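You operate a simulated robot arm through the tools that you are given. There is no shell and no other tool. Be economical: measure what you need, move in short steps, check, and stop when the job is done.

The job below is to be done with a simulated robot arm. You get a single attempt, and the scene is never put back.

Task
Put the red plug gauge on the top of the steel table away on the aisle side shelf of the gauge bench. Then put the black torque wrench on the top of the pin plate. Then take the grey oil bottle and put it on the grey cover plate. Then take the blue shim plate with the smallest size on its label from the service bench top and leave it on the blue mat. Then put the white guide bush on the service bench top away on the aisle side shelf of the gauge bench. Then take the oil tin and put it on the ledge at the orange and blue stations. Then take the yellow torque wrench on the top of the middle side table and put it away on the middle shelf of the table gear rack. Then open the door of the table cabinet. The order counts. Set down upright: grey oil bottle.

Only the result counts: the job must be done as asked and must still hold three seconds after the hand-in. Knocking over, shifting, dropping, spilling or breaking anything else fails it. A push-on lid holds only when it is set on centred and level and pressed home; a screw cap is set on level and turned clockwise until tight.

Robot
A 6-joint arm with a fingered hand on a trunk, on a base that drives. Base frame: it is fixed to the floor where the robot stands at the start and does not move with it; the origin is under the middle of the robot, x ahead of it, y to its left, z up. Readings come in mm, degrees, newtons and seconds.
With the tool pointing down near the work surface it reaches from about 120 to 380 mm from the robot's upright axis, wherever it stands. Its first joint turns from -166.0 to 166.0 degrees. Places, roughly: aisle side shelf of the gauge bench (250x24 cm) [-1240, -520, 460]; black torque wrench (10x4x13 cm) [1300, -600, 800]; blue mat (24x13 cm) [-1160, 7100, 860]; blue shim plate [-1250, 7750, 750]; door of the table cabinet [1100, -1100, 500]; grey cover plate (15x25x1 cm) [1100, -2900, 500]; grey oil bottle (6x6x14 cm) [2100, -1300, 1300]; ledge at the orange and blue stations (147x25 cm) [1360, 5880, 700]; middle shelf of the table gear rack [1000, -3000, 900]; oil tin [-500, 5250, 750]; red plug gauge [500, 0, 750]; top of the pin plate (46x20 cm) [1240, -1180, 760]; white guide bush (6x7x4 cm) [-1200, 7500, 900]; yellow torque wrench (10x4x13 cm) [-800, 4800, 900]. Payload 2.3 kg.
Tool frame: the origin (TCP) lies between the finger pads and is the grasp point; the fingertips stand 22 mm ahead of it; z points along the fingers, y is the line along which they close. The gripper opens to 112 mm. The gripper's body begins 60 mm behind the TCP. The gripper is a hand of 3 fingers: y runs from the thumb to the fingers, the wrist lies at [0, 0, -218] in the tool frame, and closing takes about 1.5 s.
Orientation is told as [roll, pitch, yaw] about the base's x, y, z axes, in that order, counted from this pose: with the fingers straight down and closing along the base's y, the tool's x points along the base's -x, its y along +y and its z along -z.

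Tools
- The arm moves only by the tool drive_tool. Its argument "rows" is a list of rows, each a list of 7 numbers: the shift along the tool's x, y, z in mm, then the turn, a rotation vector about the tool's x, y, z in degrees, then the gripper command, from -1 (fully open) to 1 (shut), values between in proportion. In form: [[tx, ty, tz, wx, wy, wz, hand], ...]. A call has 1 to 12 rows; each row shifts and turns the commanded pose from where the row before left it, along the tool's axes as they then stand. Each row takes 0.2 s and may step no farther than 50 mm and 8.6 degrees from the row before; otherwise, or with a gripper value out of range, the whole call is refused. A pose out of reach is approached as far as the arm can. The call stops where the force on the tool passes 40 N (or 10 N more than at its start, if that is more) or the arm is blocked; 0.2 s more then pass. Each finger travels about 72 mm/s and halts on what it meets, pressing with about 28 N; the grip force reading is that of the motor and also rises with nothing between the fingers. The clock runs only during rows and for 0.2 s after the last one: add rows that do not move to give the fingers time. The reply holds the time, the measured pose of the TCP, the force on the tool along the base axes, the opening and the grip force, in the units named above and with some noise, with the torque about the TCP (base axes, N m) and any sound that the robot's microphone picked up, and new pictures: "show" is both (left out), scene, wrist or none.
- Cameras (640 x 400 px; columns grow to the right, rows downward): "scene" is now at [7.7, 137.9, 1514.3]; the picture's right is [-0.09, -1.00, 0.00], its down [-0.87, 0.08, -0.49] and it looks along [0.48, -0.05, -0.87] (base axes); focal length 252 px, centre (320, 200). "wrist" rides on the gripper at [66, 3, -80] in the tool frame; the picture's right is [-0.05, 1.00, 0.00], its down [-0.77, -0.04, -0.64] and it looks along [-0.64, -0.03, 0.77] (tool axes); focal length 275 px, centre (320, 200).
- move_column(by): slides the trunk up (or, below 0, down) by that many mm; the arm and the scene camera ride with it, the base frame stays. It gives what a move gives, with no picture.
- drive_base(legs): drives the robot by 1 to 6 legs, each [ahead, left, turn to the left] in mm, mm and degrees, along the robot's own axes; the way and the turn of a leg run together, so that a leg with both is an arc; at most 1500 mm and 180 degrees a leg. The arm and the cameras ride along, it lands a little off, and it stops where it bumps. It gives what a move gives, and a new picture of the scene camera.
- preshape(shape): the hand has 3 fingers and takes this shape, open, in about a second: jaw (thumb against the fingers, like two jaws); tri (thumb and two fingers); tip (a fingertip pinch); poke (one finger out to press); point (the index stretched); flat (the hand flat); cup (the hand cupped); fist (a fist). The gripper value then closes the fingers along that shape, each until it touches; the sizes above hold for jaw. It gives what a move gives, with no picture.
- turn_head(pan, tilt): turns the head with the scene camera to pan (to the left, within 155 degrees either way) and tilt (down, from -29 to 69), counted from straight ahead of the robot. It gives what a move gives, and a new picture of the scene camera.
- locate(camera, pixels): for up to 12 pixels [column, row] of the newest picture of that camera ("zoom" is the newest enlarged one), the place [x, y, z] in the base frame of the surface seen there, good to about 2 mm, but the place of the scene camera against the robot may be out by one fixed shift of up to 12 mm in any direction. No time passes.
- enlarge(camera, box): a new picture of the part [left, top, right, bottom] of that camera's present view, enlarged. No time passes.
- close_job(): hands the job in; it is judged then, once.

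Go step by step. Measure first, check grasps and placings, and put right what went wrong. The budget is 145 turns and 260 pictures, counting those below and the enlarged ones. Unless the task says otherwise, let go and move clear before handing in.

The tools are called after "Emit:" as a command line: name --pt "numbers of a row" for each row, then --argument value for the rest, lists and objects as JSON in quotes. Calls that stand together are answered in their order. drive_tool: Moves the arm, as the interface text tells. Its arguments: {"type":"object","properties":{"rows":{"type":"array","items":{"type":"array","items":{"type":"number"}}},"show":{"type":"string","enum":["both","scene","wrist","none"]}},"required":["rows"]} The other tools are called the same way: move_column (by) slides the trunk up or down; preshape (shape) gives the hand a shape; drive_base (legs) drives the base; turn_head (pan, tilt) turns the head that bears the scene camera; locate (camera, pixels) gives the place of the surface under pixels of a picture; enlarge (camera, box) takes an enlarged picture of a part of a camera's view; close_job () hands the job in.

At the start:

```text
t: 0.0
tcp_pos: [290.3, 5.7, 927.9]
tool_rot: [0.0, 0.0, 0.0]
force: [-0.3, -0.6, -0.1]
torque: [0.08, -0.03, -0.01]
finger_gap: 111.8
grip_force: 0.0
shape: jaw
trunk travel left (down, up): [-450.0, 140.0]
robot x, y, heading: [-0.1, 3.1, -0.2]
head pan, tilt: [-5.4, 61.0]
```

scene: 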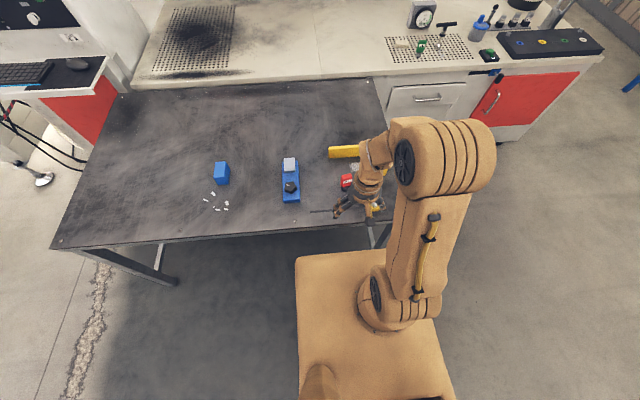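
wrist: 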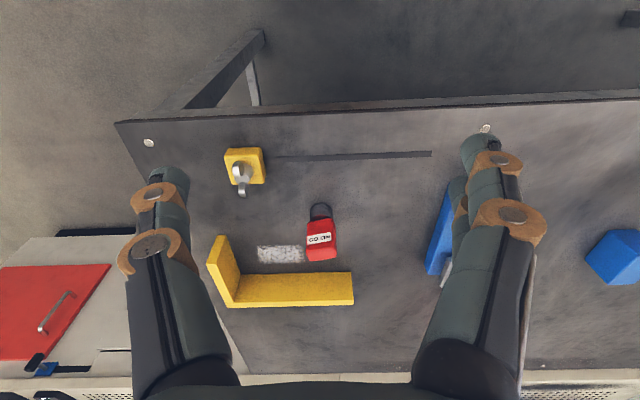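

The wrist picture shows the red plug gauge at about (320,240), between a yellow angle and a yellow block. I'll measure it before moving.

Emit:
enlarge --camera "wrist" --box '[200, 130, 440, 310]'

Emit:
locate --camera "wrist" --pixels '[[320, 208], [320, 225], [310, 222], [334, 222], [308, 258], [337, 255], [320, 240], [350, 235], [290, 290], [280, 255], [245, 160], [380, 240]]'

Emit:
turn_head --pan -120 --tilt 30

```text
2.22 times, centred on (320, 220) of wrist
```

zoom: 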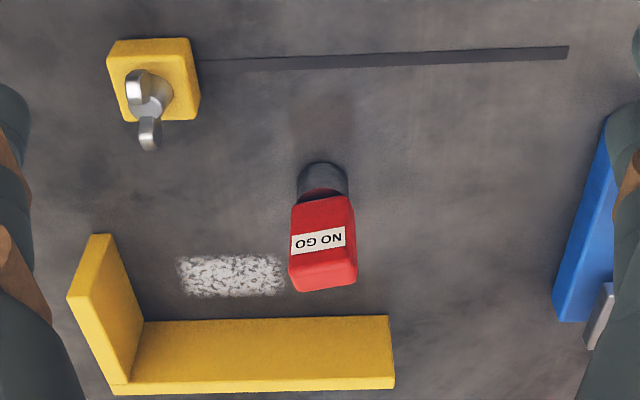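

```text
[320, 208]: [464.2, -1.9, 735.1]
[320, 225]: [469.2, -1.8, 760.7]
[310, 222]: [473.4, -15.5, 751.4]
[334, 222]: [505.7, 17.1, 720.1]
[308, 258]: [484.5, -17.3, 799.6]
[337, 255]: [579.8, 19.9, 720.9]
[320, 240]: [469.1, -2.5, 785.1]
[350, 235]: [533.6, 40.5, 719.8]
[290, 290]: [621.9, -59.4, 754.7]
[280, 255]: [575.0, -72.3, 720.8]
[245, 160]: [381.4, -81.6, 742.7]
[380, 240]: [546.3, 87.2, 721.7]
```

```text
t: 1.9
tcp_pos: [290.3, 5.6, 926.5]
tool_rot: [0.0, 0.0, 0.0]
force: [0.1, -0.1, -0.1]
torque: [0.02, 0.0, 0.03]
finger_gap: 112.0
grip_force: 0.0
shape: jaw
trunk travel left (down, up): [-450.0, 140.0]
robot x, y, heading: [4.0, -2.2, -0.1]
head pan, tilt: [-120.0, 30.0]
```

scene: 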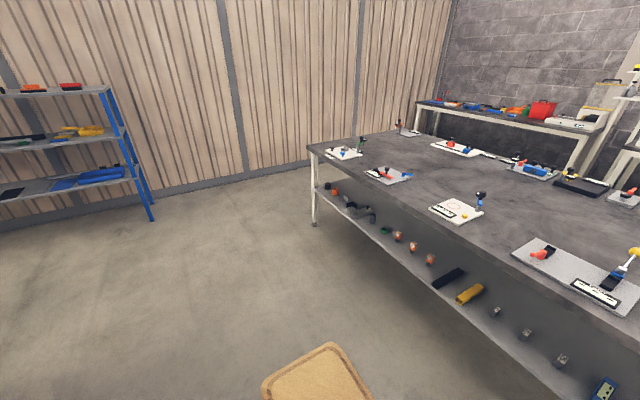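

The bench and its aisle shelf are visible; I'll measure shelf and top edges.

Emit:
locate --camera "scene" --pixels '[[320, 190], [390, 240], [440, 278], [510, 335], [400, 262], [450, 300], [360, 180], [430, 235], [500, 270], [415, 262], [480, 310], [600, 320]]'

Emit:
enlarge --camera "scene" --box '[310, 130, 640, 400]'

Emit:
turn_head --pan -153 --tilt 40

Emit:
turn_head --pan -50 --tilt 30

```text
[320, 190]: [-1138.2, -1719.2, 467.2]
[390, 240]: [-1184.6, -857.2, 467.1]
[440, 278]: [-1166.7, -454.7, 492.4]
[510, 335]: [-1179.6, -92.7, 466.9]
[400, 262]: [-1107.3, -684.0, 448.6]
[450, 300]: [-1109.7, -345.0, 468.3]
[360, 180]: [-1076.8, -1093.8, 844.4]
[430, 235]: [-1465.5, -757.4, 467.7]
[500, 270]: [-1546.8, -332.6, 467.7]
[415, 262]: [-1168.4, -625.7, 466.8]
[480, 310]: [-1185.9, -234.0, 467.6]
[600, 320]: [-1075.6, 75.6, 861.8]
```

```text
1.48 times, centred on (475, 265) of scene
```

zoom: 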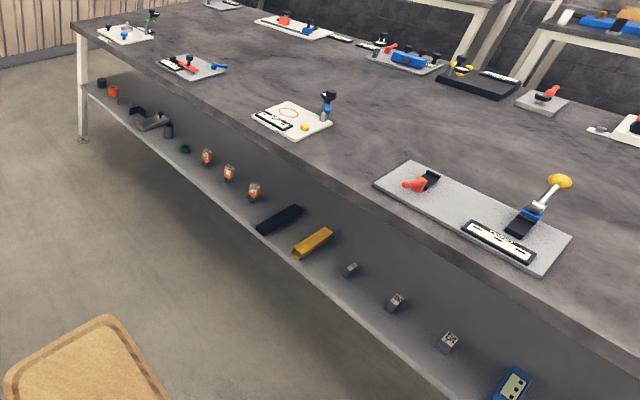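

```text
t: 2.9
tcp_pos: [289.8, 5.4, 927.0]
tool_rot: [0.0, 0.0, 0.0]
force: [0.4, 0.2, -0.1]
torque: [-0.02, -0.03, -0.03]
finger_gap: 111.9
grip_force: 0.0
shape: jaw
trunk travel left (down, up): [-450.0, 140.0]
robot x, y, heading: [-0.7, 2.5, 0.0]
head pan, tilt: [-153.0, 40.0]
```

scene: 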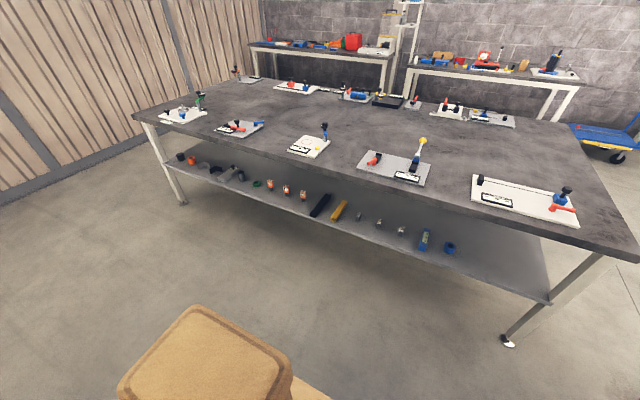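

```text
t: 4.7
tcp_pos: [290.4, 4.4, 927.8]
tool_rot: [-0.1, 0.0, 0.0]
force: [-0.1, 1.0, 0.7]
torque: [0.02, 0.0, -0.01]
finger_gap: 112.0
grip_force: 0.2
shape: jaw
trunk travel left (down, up): [-450.0, 140.0]
robot x, y, heading: [-0.9, 1.3, 0.1]
head pan, tilt: [-50.0, 30.0]
```

scene: 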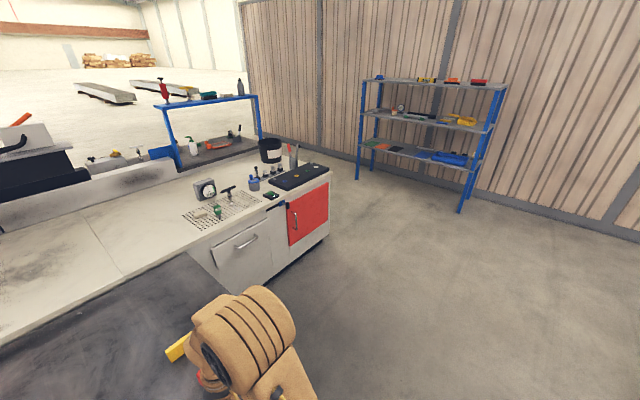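

The shelf is at z≈467 under the overhanging top (z≈862), so I need a tilted hand; I'll tilt the hand 60° now and approach the gauge from the near side, hand partly closed.

Emit:
drive_tool --pt "-20 0 0 0 -8.57 0 -0.3" --pt "-19.8 0 3 0 -8.57 0 -0.3" --pt "-19.1 0 5.9 0 -8.57 0 -0.3" --pt "-18 0 8.7 0 -8.57 0 -0.3" --pt "-16.5 0 11.3 0 -8.57 0 -0.3" --pt "-14.7 0 13.6 0 -8.57 0 -0.3" --pt "-12.5 0 15.6 0 -8.57 0 -0.3" --pt "0 0 0 0 0 0 -0.3" --show "wrist"

Emit:
turn_head --pan -10 --tilt 55

```text
t: 6.5
tcp_pos: [430.4, 6.3, 927.9]
tool_rot: [0.0, -60.1, -0.1]
force: [-0.3, -0.4, -0.2]
torque: [0.02, -0.01, -0.03]
finger_gap: 73.5
grip_force: 0.0
shape: jaw
out of reach, approached as far as the arm can: row 3, 5
trunk travel left (down, up): [-450.0, 140.0]
robot x, y, heading: [0.3, 0.4, -0.2]
head pan, tilt: [-50.0, 30.0]
```

wrist: 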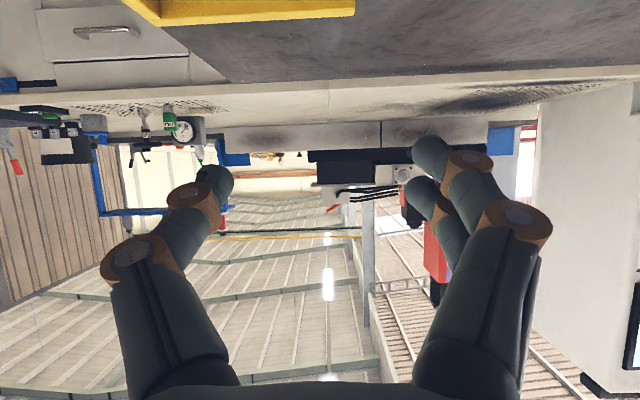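

```text
t: 7.6
tcp_pos: [431.9, 6.7, 928.8]
tool_rot: [0.0, -60.1, 0.0]
force: [-0.4, 0.9, 0.0]
torque: [0.03, 0.03, 0.02]
finger_gap: 73.2
grip_force: 0.1
shape: jaw
trunk travel left (down, up): [-450.0, 140.0]
robot x, y, heading: [-3.4, -1.2, 0.0]
head pan, tilt: [-10.0, 55.0]
```

scene: 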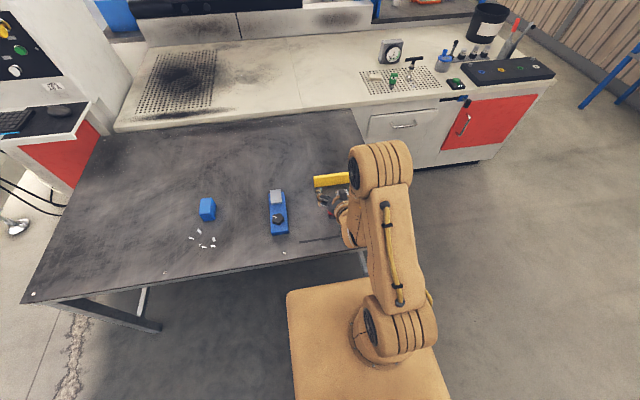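

Tilt is good. Now I lower to just in front of the gauge.

Emit:
drive_tool --pt "35.4 -1.6 18.7 0 0 0 -0.3" --pt "35.4 -1.6 18.7 0 0 0 -0.3" --pt "35.4 -1.6 18.7 0 0 0 -0.3" --pt "35.4 -1.6 18.7 0 0 0 -0.3" --pt "0 0 0 0 0 0 -0.3" --show "both"

```text
t: 8.8
tcp_pos: [423.9, -0.4, 767.0]
tool_rot: [0.0, -59.9, 0.1]
force: [-0.5, -0.5, 0.8]
torque: [0.0, -0.01, 0.02]
finger_gap: 73.2
grip_force: 0.1
shape: jaw
trunk travel left (down, up): [-450.0, 140.0]
robot x, y, heading: [-1.5, 4.1, -0.2]
head pan, tilt: [-10.0, 55.0]
```

scene: 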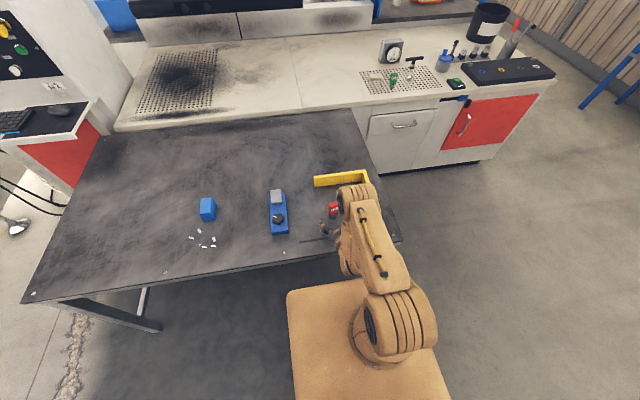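
wrist: 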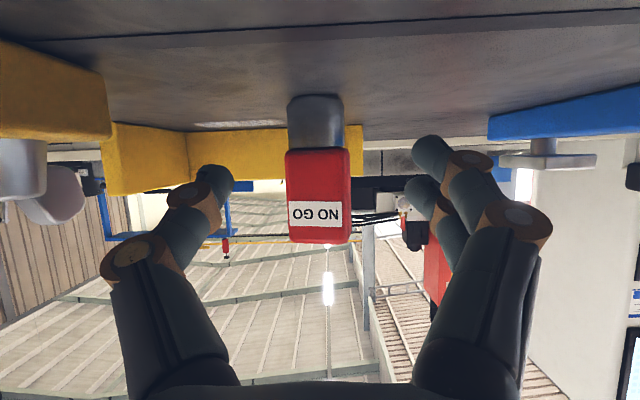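

The gauge sits centred between the fingers at (318,200). Advance 60 mm in x and close.

Emit:
drive_tool --pt "-10 0 17.3 0 0 0 -0.3" --pt "-10 0 17.3 0 0 0 -0.3" --pt "-10 0 17.3 0 0 0 -0.3" --pt "0 0 0 0 0 0 1" --pt "0 0 0 0 0 0 1" --pt "0 0 0 0 0 0 1" --pt "0 0 0 0 0 0 1" --pt "0 0 0 0 0 0 1" --pt "13 0 7.5 0 0 0 1" --show "none"

```text
t: 10.8
tcp_pos: [484.7, -1.7, 750.0]
tool_rot: [-0.1, -59.8, -0.1]
force: [0.8, 0.6, 5.1]
torque: [-0.04, 0.1, -0.02]
finger_gap: 0.0
grip_force: 27.8
shape: jaw
trunk travel left (down, up): [-450.0, 140.0]
robot x, y, heading: [1.4, 0.3, 0.1]
head pan, tilt: [-10.0, 55.0]
```

The gap reads 0, so the grasp may have missed, and my last row went down rather than up. I need to look.

Emit:
drive_tool --pt "0 0 0 0 0 0 1" --show "both"

Emit:
enlarge --camera "scene" --box '[240, 150, 420, 280]'

```text
t: 11.2
tcp_pos: [484.3, -1.2, 750.6]
tool_rot: [0.0, -59.9, 0.0]
force: [0.3, -0.2, 1.0]
torque: [-0.04, 0.02, -0.01]
finger_gap: 0.1
grip_force: 28.0
shape: jaw
trunk travel left (down, up): [-450.0, 140.0]
robot x, y, heading: [3.1, 2.1, 0.2]
head pan, tilt: [-10.0, 55.0]
```

scene: 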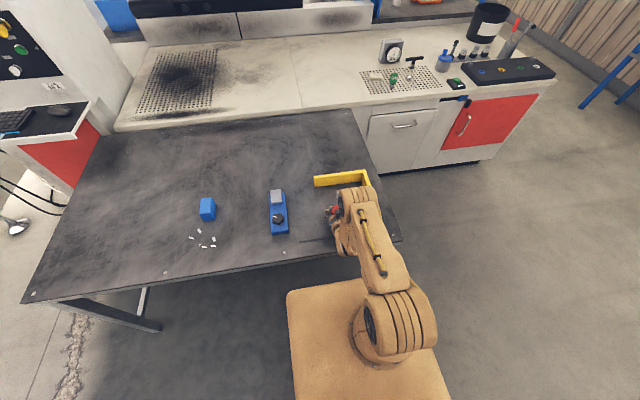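
wrist: 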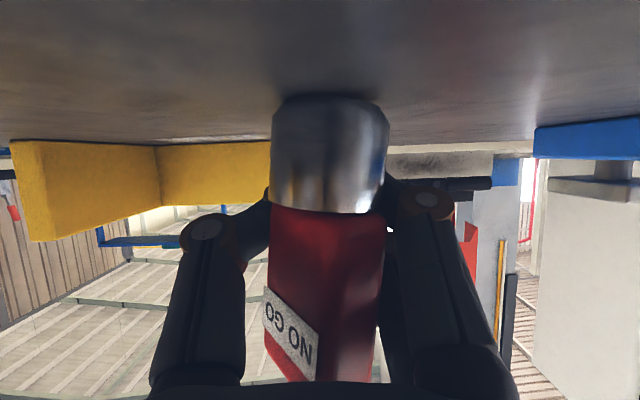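

```text
3.08 times, centred on (330, 215) of scene
```

zoom: 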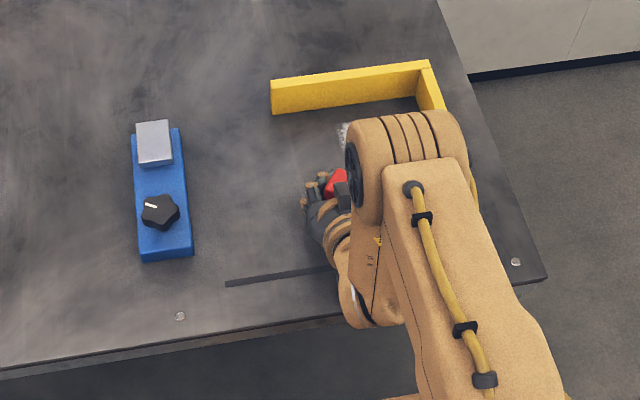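

The gauge still stands, turned a bit, and sits between finger roots and the tips. I'll open and measure where it is now.

Emit:
drive_tool --pt "0 0 0 0 0 0 0.3" --pt "0 0 0 0 0 0 -0.3" --pt "0 0 0 0 0 0 -0.6" --pt "0 0 0 0 0 0 -0.6" --pt "0 0 0 0 0 0 -0.6" --show "wrist"

Emit:
locate --camera "wrist" --pixels '[[280, 150], [330, 150], [380, 150], [280, 230], [330, 240], [375, 230], [330, 270], [330, 330], [300, 330], [360, 330], [330, 120], [330, 200]]'

```text
t: 12.4
tcp_pos: [485.0, -1.1, 751.5]
tool_rot: [0.0, -60.0, 0.0]
force: [0.0, 0.5, -0.3]
torque: [0.0, 0.0, 0.03]
finger_gap: 89.5
grip_force: 0.1
shape: jaw
trunk travel left (down, up): [-450.0, 140.0]
robot x, y, heading: [0.1, -0.6, -0.1]
head pan, tilt: [-10.0, 55.0]
```

wrist: 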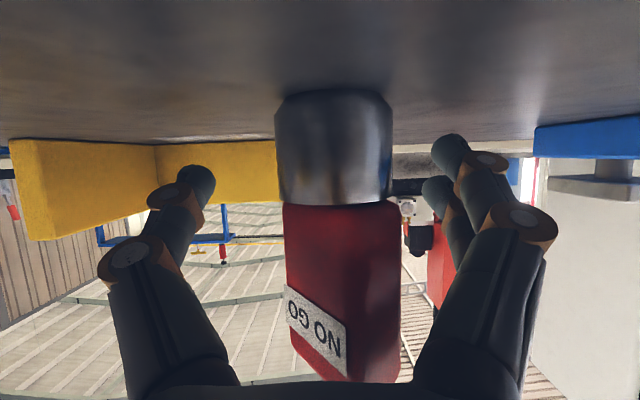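

```text
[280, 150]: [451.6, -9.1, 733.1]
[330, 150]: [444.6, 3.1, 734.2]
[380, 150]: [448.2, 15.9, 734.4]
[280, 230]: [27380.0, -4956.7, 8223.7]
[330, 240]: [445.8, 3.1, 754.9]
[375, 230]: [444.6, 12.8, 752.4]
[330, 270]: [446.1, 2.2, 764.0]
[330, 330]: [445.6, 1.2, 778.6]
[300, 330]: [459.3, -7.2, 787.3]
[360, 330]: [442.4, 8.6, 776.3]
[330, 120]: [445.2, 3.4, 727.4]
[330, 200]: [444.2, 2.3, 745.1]
```

The gauge is now at about (458, 3), pulled 25 mm toward the palm. I'll recentre on it and close gradually, watching.

Emit:
drive_tool --pt "0.7 2 -15.2 0 0 0 -0.6" --pt "0.7 2 -15.2 0 0 0 -0.4" --pt "0 0 0 0 0 0 0" --pt "0 0 0 0 0 0 0.3" --pt "0 0 0 0 0 0 0.5" --pt "0 0 0 0 0 0 0.5" --show "wrist"

Emit:
enlarge --camera "scene" --box '[290, 190, 380, 250]'

```text
t: 13.8
tcp_pos: [458.1, 3.0, 765.1]
tool_rot: [0.0, -60.1, 0.0]
force: [0.3, -1.4, -0.1]
torque: [-0.01, 0.01, -0.01]
finger_gap: 29.3
grip_force: 0.0
shape: jaw
trunk travel left (down, up): [-450.0, 140.0]
robot x, y, heading: [0.5, -1.7, -0.1]
head pan, tilt: [-10.0, 55.0]
```

wrist: 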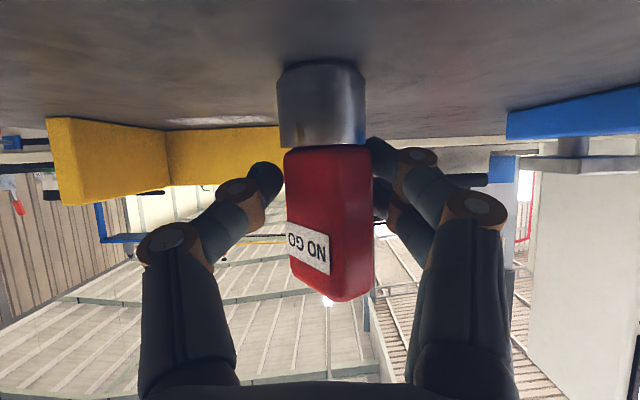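

```text
6.67 times, centred on (335, 220) of scene
```

zoom: 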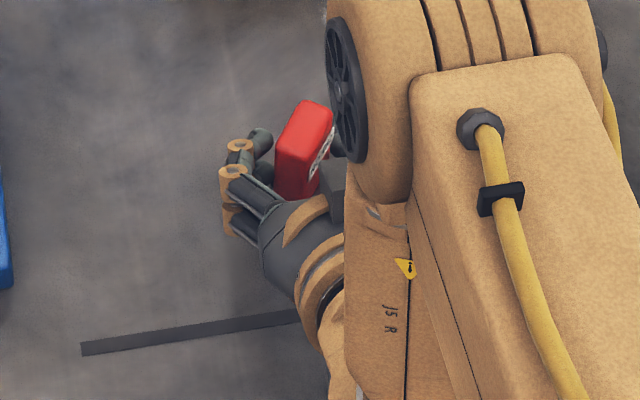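

Fingers straddle the red body (gap 29). Continue closing at this pose.

Emit:
drive_tool --pt "0 0 0 0 0 0 0.7" --pt "0 0 0 0 0 0 0.9" --pt "0 0 0 0 0 0 1" --pt "0 0 0 0 0 0 1" --pt "0 0 0 0 0 0 1" --show "wrist"

```text
t: 15.0
tcp_pos: [458.7, 4.3, 766.6]
tool_rot: [0.0, -60.1, 0.0]
force: [2.3, 0.2, 6.6]
torque: [0.09, -0.11, 0.0]
finger_gap: 17.5
grip_force: 27.7
shape: jaw
trunk travel left (down, up): [-450.0, 140.0]
robot x, y, heading: [-1.1, -4.2, -0.1]
head pan, tilt: [-10.0, 55.0]
```

wrist: 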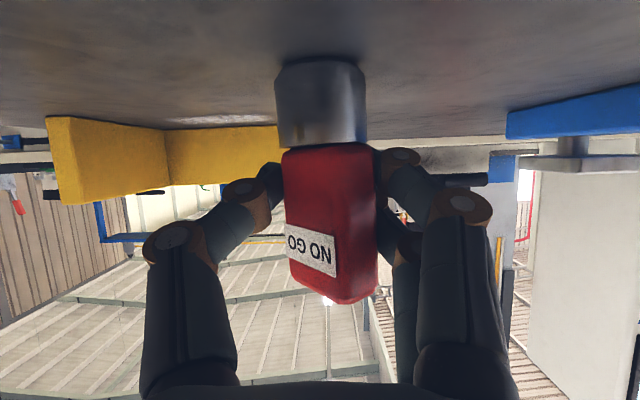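

Gripped at gap 17.5 with the body between the tips. Lift and check.

Emit:
drive_tool --pt "-8.7 0 -5 0 0 0 1" --pt "-17.3 0 -10 0 0 0 1" --pt "-26 0 -15 0 0 0 1" --show "wrist"

```text
t: 15.8
tcp_pos: [456.5, 3.7, 825.8]
tool_rot: [0.0, -59.9, 0.0]
force: [0.3, 0.8, -1.8]
torque: [0.0, -0.02, 0.0]
finger_gap: 17.0
grip_force: 27.6
shape: jaw
trunk travel left (down, up): [-450.0, 140.0]
robot x, y, heading: [-1.4, -0.8, 0.2]
head pan, tilt: [-10.0, 55.0]
```

wrist: 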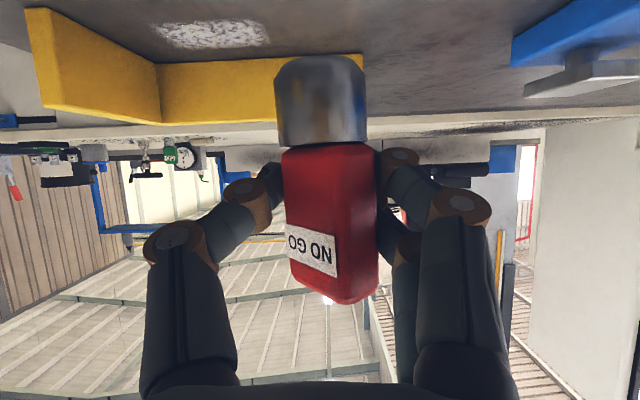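

Gauge is held upright (bottom about 46 mm below the TCP). I'll check arm and base geometry before driving to the bench.

Emit:
turn_head --pan -15 --tilt 60

Emit:
locate --camera "scene" --pixels '[[362, 160], [345, 180], [370, 250], [390, 320], [300, 270], [290, 350], [410, 270], [330, 220], [260, 235], [268, 200], [200, 270], [350, 360]]'

```text
t: 16.4
tcp_pos: [457.5, 4.2, 825.2]
tool_rot: [0.0, -59.9, -0.1]
force: [-0.2, -0.1, -2.5]
torque: [-0.04, -0.03, 0.0]
finger_gap: 17.1
grip_force: 28.1
shape: jaw
trunk travel left (down, up): [-450.0, 140.0]
robot x, y, heading: [-0.7, -1.5, -0.1]
head pan, tilt: [-15.0, 60.0]
```

scene: 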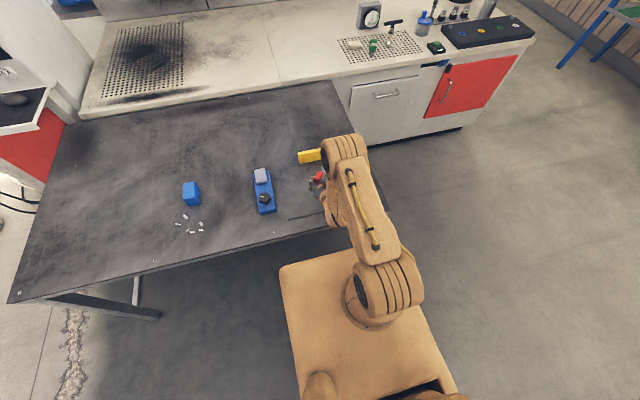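

```text
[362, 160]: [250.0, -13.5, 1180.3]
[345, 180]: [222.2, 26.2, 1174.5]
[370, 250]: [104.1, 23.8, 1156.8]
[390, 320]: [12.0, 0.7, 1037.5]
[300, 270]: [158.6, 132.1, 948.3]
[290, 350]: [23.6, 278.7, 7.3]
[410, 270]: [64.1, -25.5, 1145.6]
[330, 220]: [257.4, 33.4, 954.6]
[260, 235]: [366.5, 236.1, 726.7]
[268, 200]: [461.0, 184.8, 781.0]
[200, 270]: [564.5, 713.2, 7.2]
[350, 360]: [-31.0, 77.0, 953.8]
```

Elbow at x≈250 and z≈1180, trunk top at z≈948 reaching x≈165. I'll back out, shift left to the empty end of the shelf (y≈250), and turn to face the bench.

Emit:
drive_base --legs '[[-430, 0, 0], [0, 260, 0], [0, 0, 90], [0, 0, 90]]'

Emit:
move_column --by -272

Emit:
turn_head --pan 0 --tilt 45

```text
t: 28.2
tcp_pos: [-882.1, 240.8, 825.8]
tool_rot: [0.0, -60.0, -178.7]
force: [-0.1, 0.1, -3.3]
torque: [0.02, 0.04, -0.01]
finger_gap: 16.5
grip_force: 27.9
shape: jaw
trunk travel left (down, up): [-450.0, 140.0]
robot x, y, heading: [-423.8, 252.9, -178.8]
head pan, tilt: [-15.0, 60.0]
```

scene: 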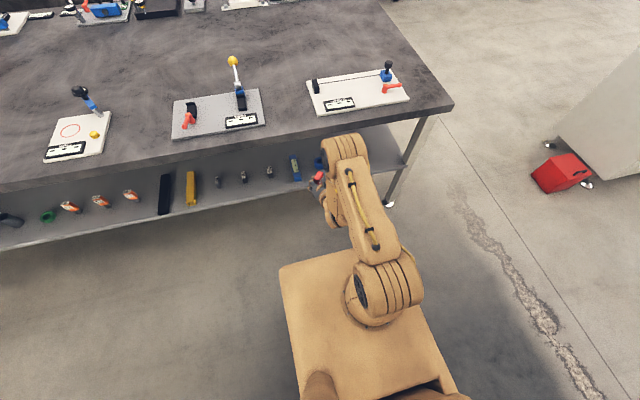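

```text
t: 30.9
tcp_pos: [-882.6, 240.9, 554.8]
tool_rot: [0.0, -60.0, -178.7]
force: [0.9, -0.5, -1.9]
torque: [0.03, -0.01, 0.0]
finger_gap: 16.6
grip_force: 28.7
shape: jaw
trunk travel left (down, up): [-178.0, 412.0]
robot x, y, heading: [-425.9, 252.0, -178.8]
head pan, tilt: [-15.0, 60.0]
```

```text
t: 31.7
tcp_pos: [-882.7, 241.0, 553.7]
tool_rot: [0.0, -60.0, -178.8]
force: [0.0, -0.6, -2.4]
torque: [0.0, 0.03, 0.01]
finger_gap: 16.4
grip_force: 28.1
shape: jaw
trunk travel left (down, up): [-178.0, 412.0]
robot x, y, heading: [-424.9, 255.4, -178.9]
head pan, tilt: [0.0, 45.0]
```

scene: 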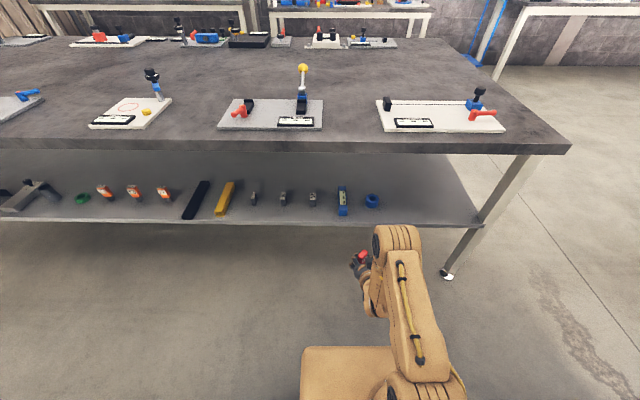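

Emit:
locate --camera "scene" --pixels '[[372, 208], [372, 195], [342, 212], [480, 225], [400, 222], [420, 205], [420, 190], [420, 172], [420, 152], [400, 240], [362, 255], [440, 205]]'

```text
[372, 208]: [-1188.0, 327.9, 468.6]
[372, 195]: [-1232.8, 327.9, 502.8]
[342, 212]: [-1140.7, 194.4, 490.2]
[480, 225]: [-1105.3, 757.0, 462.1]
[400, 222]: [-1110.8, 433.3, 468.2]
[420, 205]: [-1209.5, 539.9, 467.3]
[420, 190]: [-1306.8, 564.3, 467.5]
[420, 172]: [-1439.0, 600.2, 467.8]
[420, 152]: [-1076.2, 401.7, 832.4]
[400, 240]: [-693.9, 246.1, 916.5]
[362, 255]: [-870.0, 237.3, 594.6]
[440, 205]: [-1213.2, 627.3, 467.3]
```

Free shelf lies from y≈400 to 720, shelf z≈467.5, top underside ~z 832. Drive sideways, then in.

Emit:
drive_base --legs '[[0, -280, -1], [285, 0, 0]]'

```text
t: 35.2
tcp_pos: [-1167.5, 527.3, 554.2]
tool_rot: [0.1, -60.0, 180.0]
force: [-0.2, 0.1, -2.2]
torque: [0.0, 0.02, 0.0]
finger_gap: 16.3
grip_force: 28.0
shape: jaw
trunk travel left (down, up): [-178.0, 412.0]
robot x, y, heading: [-712.5, 530.7, 180.0]
head pan, tilt: [0.0, 45.0]
```

scene: 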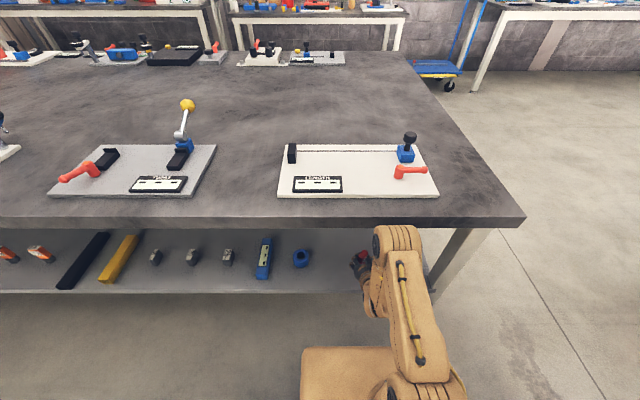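

Over the shelf at y=527. Lower 38 mm by arm.

Emit:
drive_tool --pt "17.3 0 10 0 0 0 1" --pt "12.1 0 7 0 0 0 1" --pt "2.6 0 1.5 0 0 0 1" --pt "0 0 0 0 0 0 1" --show "wrist"

```text
t: 36.2
tcp_pos: [-1168.3, 527.0, 517.0]
tool_rot: [0.0, -59.9, 180.0]
force: [0.5, 0.0, -1.2]
torque: [-0.05, 0.02, 0.0]
finger_gap: 16.4
grip_force: 27.9
shape: jaw
trunk travel left (down, up): [-178.0, 412.0]
robot x, y, heading: [-711.1, 531.6, 179.8]
head pan, tilt: [0.0, 45.0]
```

wrist: 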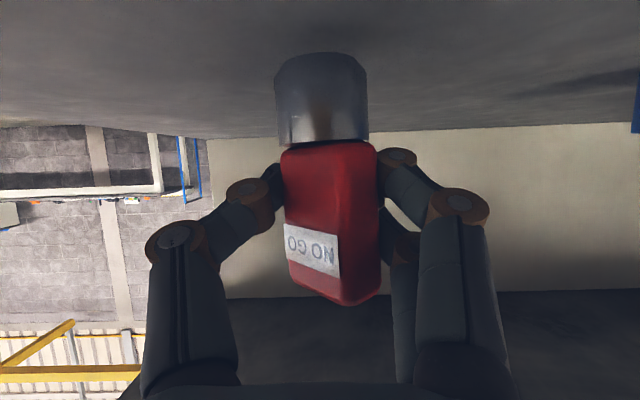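

Emit:
drive_tool --pt "1.7 0 1 0 0 0 1" --pt "1.3 0 0.7 0 0 0 1" --pt "0.9 0 0.5 0 0 0 1" --pt "0 0 0 0 0 0 1" --show "none"

```text
t: 37.2
tcp_pos: [-1169.6, 527.0, 511.6]
tool_rot: [0.0, -60.0, 179.8]
force: [-0.1, -0.1, -2.3]
torque: [0.0, -0.01, 0.03]
finger_gap: 16.3
grip_force: 27.6
shape: jaw
trunk travel left (down, up): [-178.0, 412.0]
robot x, y, heading: [-709.8, 530.6, 180.0]
head pan, tilt: [0.0, 45.0]
```

Not touching yet; a few more millimetres.

Emit:
drive_tool --pt "0.9 0 0.5 0 0 0 1" --pt "0.9 0 0.5 0 0 0 1" --pt "0 0 0 0 0 0 1" --show "none"

Emit:
drive_tool --pt "0.9 0 0.5 0 0 0 1" --pt "0.9 0 0.5 0 0 0 1" --pt "0 0 0 0 0 0 1" --show "wrist"

```text
t: 38.0
tcp_pos: [-1169.5, 526.4, 511.1]
tool_rot: [0.0, -60.0, 180.0]
force: [0.4, 0.6, -1.9]
torque: [0.01, 0.05, 0.04]
finger_gap: 16.4
grip_force: 27.9
shape: jaw
trunk travel left (down, up): [-178.0, 412.0]
robot x, y, heading: [-711.2, 533.0, 179.8]
head pan, tilt: [0.0, 45.0]
```

```text
t: 38.8
tcp_pos: [-1168.6, 525.9, 508.1]
tool_rot: [0.0, -60.0, 179.9]
force: [-0.7, 0.5, -2.0]
torque: [-0.01, 0.02, 0.02]
finger_gap: 16.3
grip_force: 27.9
shape: jaw
trunk travel left (down, up): [-178.0, 412.0]
robot x, y, heading: [-716.3, 533.4, 179.7]
head pan, tilt: [0.0, 45.0]
```

wrist: 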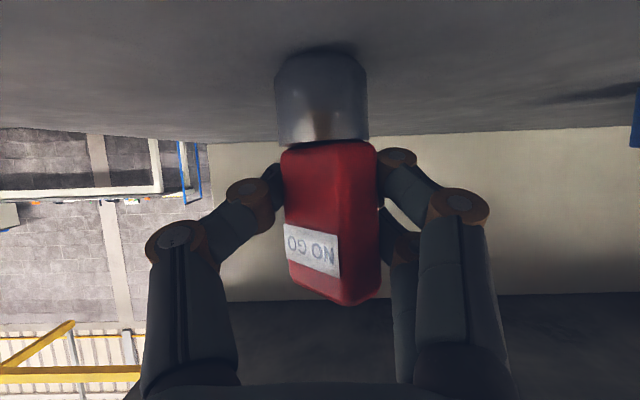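

Still about no contact; keep stepping until force appears.

Emit:
drive_tool --pt "0.9 0 0.5 0 0 0 1" --pt "0.9 0 0.5 0 0 0 1" --pt "0 0 0 0 0 0 1" --show "none"

Emit:
drive_tool --pt "0.9 0 0.5 0 0 0 1" --pt "0.9 0 0.5 0 0 0 1" --pt "0 0 0 0 0 0 1" --show "none"

```text
t: 39.6
tcp_pos: [-1168.8, 526.6, 507.3]
tool_rot: [-0.1, -60.0, 180.0]
force: [-1.0, 0.9, 2.7]
torque: [0.0, 0.0, -0.01]
finger_gap: 16.4
grip_force: 28.0
shape: jaw
trunk travel left (down, up): [-178.0, 412.0]
robot x, y, heading: [-712.9, 529.1, 179.9]
head pan, tilt: [0.0, 45.0]
```

```text
t: 40.4
tcp_pos: [-1169.0, 526.5, 505.9]
tool_rot: [0.1, -60.3, -180.0]
force: [-7.3, 2.1, 22.2]
torque: [-0.23, 0.15, -0.05]
finger_gap: 16.4
grip_force: 28.0
shape: jaw
trunk travel left (down, up): [-178.0, 412.0]
robot x, y, heading: [-713.3, 532.0, 179.7]
head pan, tilt: [0.0, 45.0]
```

Contact at 22 N. I back off 1 mm, open wide, and withdraw along +x.

Emit:
drive_tool --pt "-0.9 0 -0.5 0 0 0 1" --pt "0 0 0 0 0 0 0.5" --pt "0 0 0 0 0 0 0" --pt "0 0 0 0 0 0 -0.5" --pt "0 0 0 0 0 0 -0.5" --pt "5 0 -8.7 0 0 0 -0.5" --pt "10 0 -17.3 0 0 0 -0.5" --pt "10 0 -17.3 0 0 0 -0.5" --pt "10 0 -17.3 0 0 0 -0.5" --pt "10 0 -17.3 0 0 0 -0.5" --show "wrist"

```text
t: 42.8
tcp_pos: [-1116.0, 524.9, 532.3]
tool_rot: [0.9, -67.3, 179.1]
force: [0.7, -0.3, 0.2]
torque: [0.0, -0.01, 0.0]
finger_gap: 83.5
grip_force: 0.0
shape: jaw
trunk travel left (down, up): [-178.0, 412.0]
robot x, y, heading: [-712.6, 527.5, 180.0]
head pan, tilt: [0.0, 45.0]
stopped in row 10: the arm was blocked; the commanded pose is now the measured one
```

wrist: 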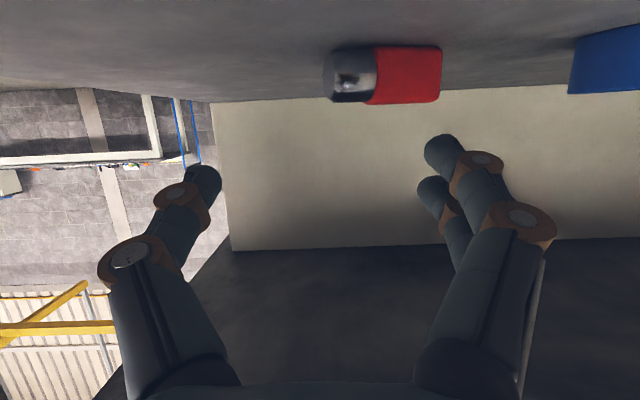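

The gauge lies on the shelf on its side (tipped on release), which the task permits. I check its place and back away with the base.

Emit:
locate --camera "wrist" --pixels '[[345, 75], [405, 75], [440, 75], [380, 102], [400, 52]]'

Emit:
drive_base --legs '[[-250, 0, 0]]'

```text
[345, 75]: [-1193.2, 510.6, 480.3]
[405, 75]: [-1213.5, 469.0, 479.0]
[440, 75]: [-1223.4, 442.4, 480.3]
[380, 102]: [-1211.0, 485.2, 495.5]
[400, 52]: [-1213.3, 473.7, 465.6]
```

```text
t: 44.6
tcp_pos: [-868.4, 525.6, 532.3]
tool_rot: [0.8, -67.2, 179.3]
force: [0.8, -0.2, 0.4]
torque: [-0.02, 0.0, 0.01]
finger_gap: 83.9
grip_force: 0.0
shape: jaw
trunk travel left (down, up): [-178.0, 412.0]
robot x, y, heading: [-465.7, 529.7, 179.9]
head pan, tilt: [0.0, 45.0]
```

scene: 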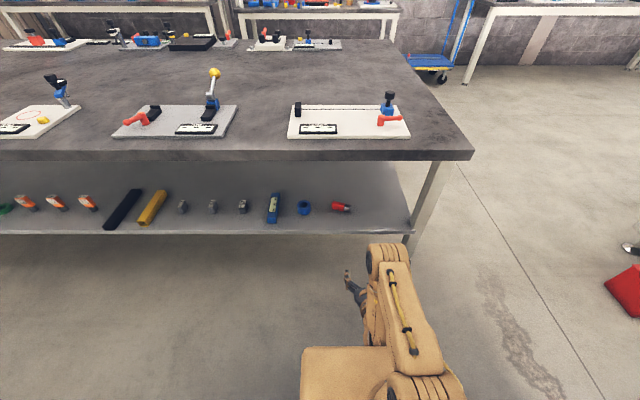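

Gauge rests on the shelf at about (-1205, 475). Next the black torque wrench: drive to the counter right of the steel table.

Emit:
drive_base --legs '[[0, 1230, 0], [0, 0, 90], [0, 0, 90], [850, 0, 0]]'

Emit:
move_column --by 330

Emit:
turn_head --pan 0 --tilt 35

```text
t: 62.5
tcp_pos: [777.8, -713.9, 530.6]
tool_rot: [0.9, -67.2, -1.8]
force: [0.1, -0.2, -0.4]
torque: [0.0, 0.04, 0.01]
finger_gap: 83.7
grip_force: 0.0
shape: jaw
trunk travel left (down, up): [-178.0, 412.0]
robot x, y, heading: [371.7, -706.7, -0.9]
head pan, tilt: [0.0, 45.0]
```

scene: 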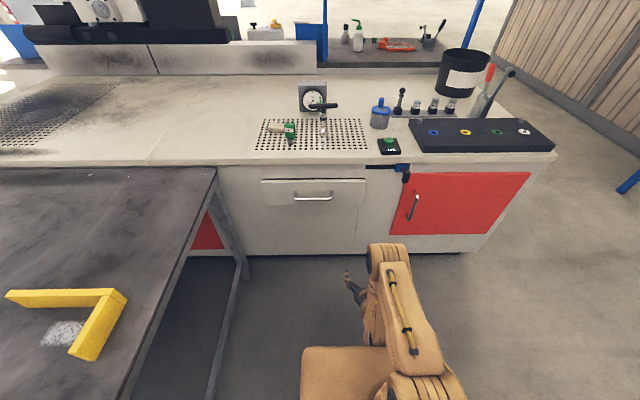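

```text
t: 65.8
tcp_pos: [778.2, -712.5, 861.7]
tool_rot: [0.9, -67.2, -1.8]
force: [0.0, -0.9, 0.0]
torque: [0.0, 0.02, 0.03]
finger_gap: 84.2
grip_force: 0.0
shape: jaw
trunk travel left (down, up): [-508.0, 82.0]
robot x, y, heading: [372.4, -707.0, -0.9]
head pan, tilt: [0.0, 45.0]
```

```text
t: 66.5
tcp_pos: [778.5, -713.3, 862.4]
tool_rot: [0.9, -67.3, -1.8]
force: [0.3, 0.0, 0.6]
torque: [-0.01, 0.03, 0.01]
finger_gap: 83.9
grip_force: 0.1
shape: jaw
trunk travel left (down, up): [-508.0, 82.0]
robot x, y, heading: [373.1, -709.5, -1.1]
head pan, tilt: [0.0, 35.0]
```

scene: 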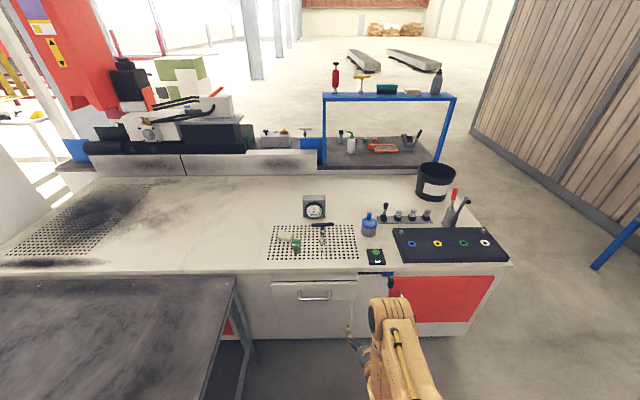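

The T-shaped black thing at (322,228) on the perforated area should be the black torque wrench; the black plate with coloured rings at (445,243) the pin plate. Enlarge and measure.

Emit:
enlarge --camera "scene" --box '[250, 150, 530, 325]'

Emit:
locate --camera "scene" --pixels '[[322, 224], [313, 225], [332, 225], [322, 238], [323, 246], [296, 248], [288, 237], [369, 235], [369, 213], [315, 215], [385, 205], [375, 262]]'

Emit:
locate --camera "scene" --pixels '[[398, 232], [505, 262], [395, 265], [480, 232], [440, 260], [411, 244], [437, 244], [463, 243], [486, 242], [340, 272], [440, 250], [450, 237]]'

```text
2.29 times, centred on (390, 238) of scene
```

zoom: 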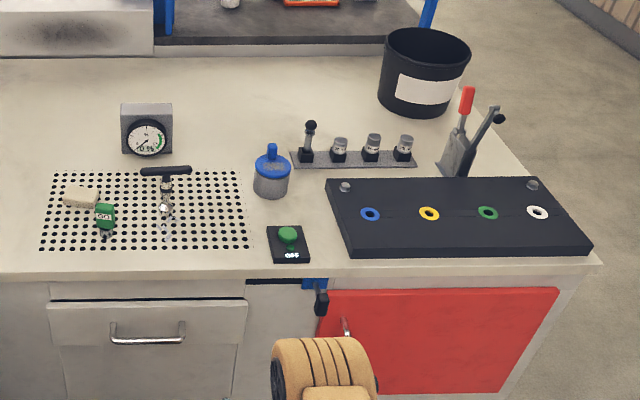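

```text
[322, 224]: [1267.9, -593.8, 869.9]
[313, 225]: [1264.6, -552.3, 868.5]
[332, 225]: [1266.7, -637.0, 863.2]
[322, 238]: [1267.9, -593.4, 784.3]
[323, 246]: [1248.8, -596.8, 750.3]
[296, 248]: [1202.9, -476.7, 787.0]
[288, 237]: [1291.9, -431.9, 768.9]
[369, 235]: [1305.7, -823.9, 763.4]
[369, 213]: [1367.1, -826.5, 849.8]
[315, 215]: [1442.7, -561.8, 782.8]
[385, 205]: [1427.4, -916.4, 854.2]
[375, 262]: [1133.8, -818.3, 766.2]
```

```text
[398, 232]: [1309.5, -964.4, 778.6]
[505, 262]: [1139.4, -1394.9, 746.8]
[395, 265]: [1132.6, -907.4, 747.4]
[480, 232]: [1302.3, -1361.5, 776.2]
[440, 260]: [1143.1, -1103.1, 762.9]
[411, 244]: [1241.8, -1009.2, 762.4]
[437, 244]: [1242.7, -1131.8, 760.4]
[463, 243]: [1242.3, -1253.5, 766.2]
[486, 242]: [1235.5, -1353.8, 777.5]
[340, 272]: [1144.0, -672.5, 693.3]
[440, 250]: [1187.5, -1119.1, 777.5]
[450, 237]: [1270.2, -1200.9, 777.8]
```

Wrench: T-bar along y at z≈868, shaft at (1268,-594); pin-plate top z≈777. I straighten the hand to vertical and turn it 90° to grip the bar across x.

Emit:
drive_tool --pt "5 0 -12 0 8.4 0 -0.5" --pt "6.7 0 -11.1 0 8.4 0 -0.5" --pt "8.3 0 -10 0 8.4 0 -0.5" --pt "9.7 0 -8.7 0 8.4 0 -0.5" --pt "10.8 0 -7.2 0 8.4 0 -0.5" --pt "11.8 0 -5.5 0 8.4 0 -0.5" --pt "12.4 0 -3.8 0 8.4 0 -0.5" --pt "12.9 0 -1.9 0 8.4 0 -0.5" --show "none"

Emit:
drive_tool --pt "0 0 -10 0 0 8.18 -0.5" --pt "0 0 -10 0 0 8.18 -0.5" --pt "0 0 -10 0 0 8.18 -0.5" --pt "0 0 -10 0 0 8.18 -0.5" --pt "0 0 -10 0 0 8.18 -0.5" --pt "0 0 -10 0 0 8.18 -0.5" --pt "0 0 -10 0 0 8.18 -0.5" --pt "0 0 -10 0 0 8.18 -0.5" --pt "0 0 -10 0 0 8.18 -0.5" --pt "0 0 -10 0 0 8.18 -0.5" --pt "0 0 -10 0 0 8.18 -0.5" --show "wrist"

```text
t: 68.3
tcp_pos: [673.6, -710.0, 861.9]
tool_rot: [0.4, 0.0, -0.9]
force: [-1.1, -0.4, -0.1]
torque: [0.01, -0.01, 0.04]
finger_gap: 83.9
grip_force: 0.1
shape: jaw
trunk travel left (down, up): [-508.0, 82.0]
robot x, y, heading: [372.3, -711.7, -1.1]
head pan, tilt: [0.0, 35.0]
```

```text
t: 70.7
tcp_pos: [673.1, -711.9, 972.6]
tool_rot: [0.0, 0.3, -91.1]
force: [-0.4, -0.2, 0.1]
torque: [0.02, 0.0, -0.01]
finger_gap: 83.8
grip_force: 0.1
shape: jaw
trunk travel left (down, up): [-508.0, 82.0]
robot x, y, heading: [374.2, -710.3, -0.9]
head pan, tilt: [0.0, 35.0]
```

wrist: 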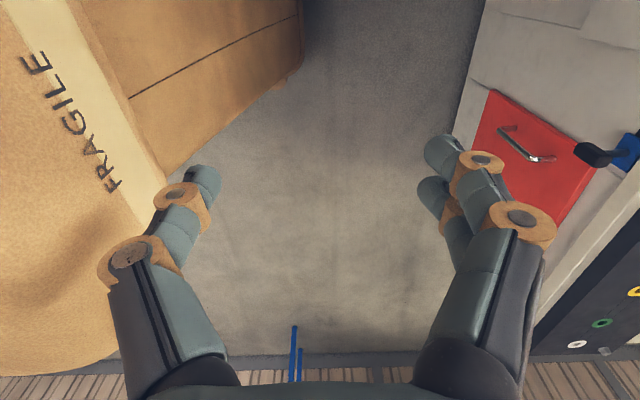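

Now drive up to the counter in front of the wrench.

Emit:
drive_base --legs '[[0, 115, 1], [540, 0, 0]]'

Emit:
drive_tool --pt "0 0 0 0 0 0 -0.5" --show "wrist"

```text
t: 74.7
tcp_pos: [1222.0, -599.7, 973.4]
tool_rot: [0.0, 0.3, -90.7]
force: [0.2, -0.5, 0.0]
torque: [0.01, 0.01, 0.05]
finger_gap: 84.0
grip_force: 0.0
shape: jaw
trunk travel left (down, up): [-508.0, 82.0]
robot x, y, heading: [917.9, -599.4, -0.7]
head pan, tilt: [0.0, 35.0]
```

scene: 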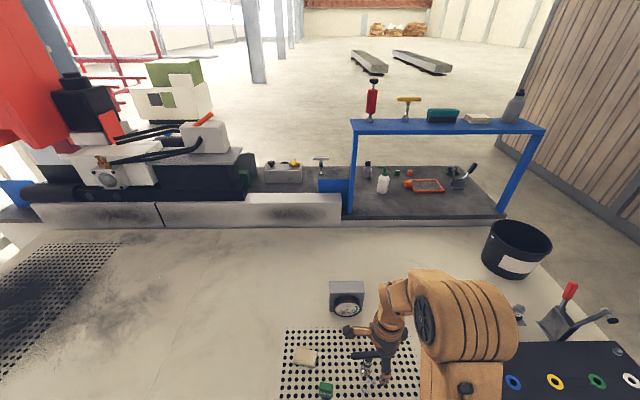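

```text
t: 75.0
tcp_pos: [1220.9, -599.1, 972.2]
tool_rot: [0.1, 0.3, -90.7]
force: [-0.1, 0.1, -0.7]
torque: [0.0, 0.01, 0.03]
finger_gap: 84.0
grip_force: 0.0
shape: jaw
trunk travel left (down, up): [-508.0, 82.0]
robot x, y, heading: [920.3, -595.4, -0.9]
head pan, tilt: [0.0, 35.0]
```

wrist: 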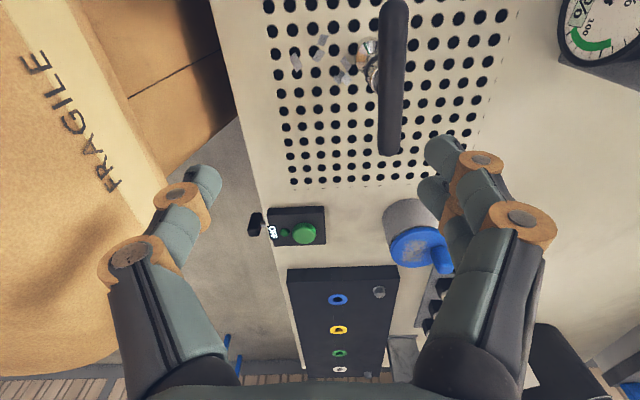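

Emit:
locate --camera "wrist" --pixels '[[395, 20], [392, 75], [389, 140], [380, 75], [405, 75], [395, 5], [372, 75], [410, 235]]'

Emit:
enlarge --camera "wrist" --box '[260, 0, 500, 150]'

```text
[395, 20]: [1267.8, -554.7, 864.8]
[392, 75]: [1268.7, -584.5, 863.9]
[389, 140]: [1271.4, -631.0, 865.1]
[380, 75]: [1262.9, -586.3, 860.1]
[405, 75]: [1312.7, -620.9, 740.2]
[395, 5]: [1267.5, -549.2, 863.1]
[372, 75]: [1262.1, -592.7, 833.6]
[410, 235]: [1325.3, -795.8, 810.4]
```

```text
2.67 times, centred on (380, 75) of wrist
```

zoom: 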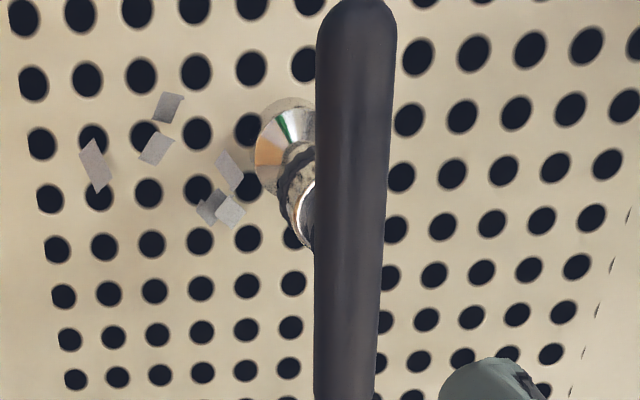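

Bar centre (1268.5, -592, ~858). Move above, descend, then look.

Emit:
drive_tool --pt "7 24 0 0 0 0 -0.5" --pt "0 24 30 0 0 0 -0.5" --pt "0 0 40 0 0 0 -0.5" --pt "0 0 25 0 0 0 -0.5" --pt "0 0 17 0 0 0 -0.2" --pt "0 0 0 0 0 0 -0.2" --show "wrist"

```text
t: 76.5
tcp_pos: [1268.3, -593.7, 861.1]
tool_rot: [0.2, 0.4, -90.8]
force: [0.0, 0.1, 0.5]
torque: [0.02, 0.0, -0.02]
finger_gap: 67.5
grip_force: 0.0
shape: jaw
trunk travel left (down, up): [-508.0, 82.0]
robot x, y, heading: [920.4, -595.7, -1.0]
head pan, tilt: [0.0, 35.0]
```

wrist: 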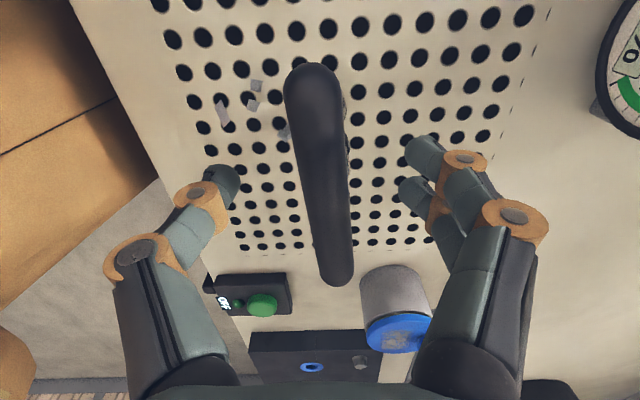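

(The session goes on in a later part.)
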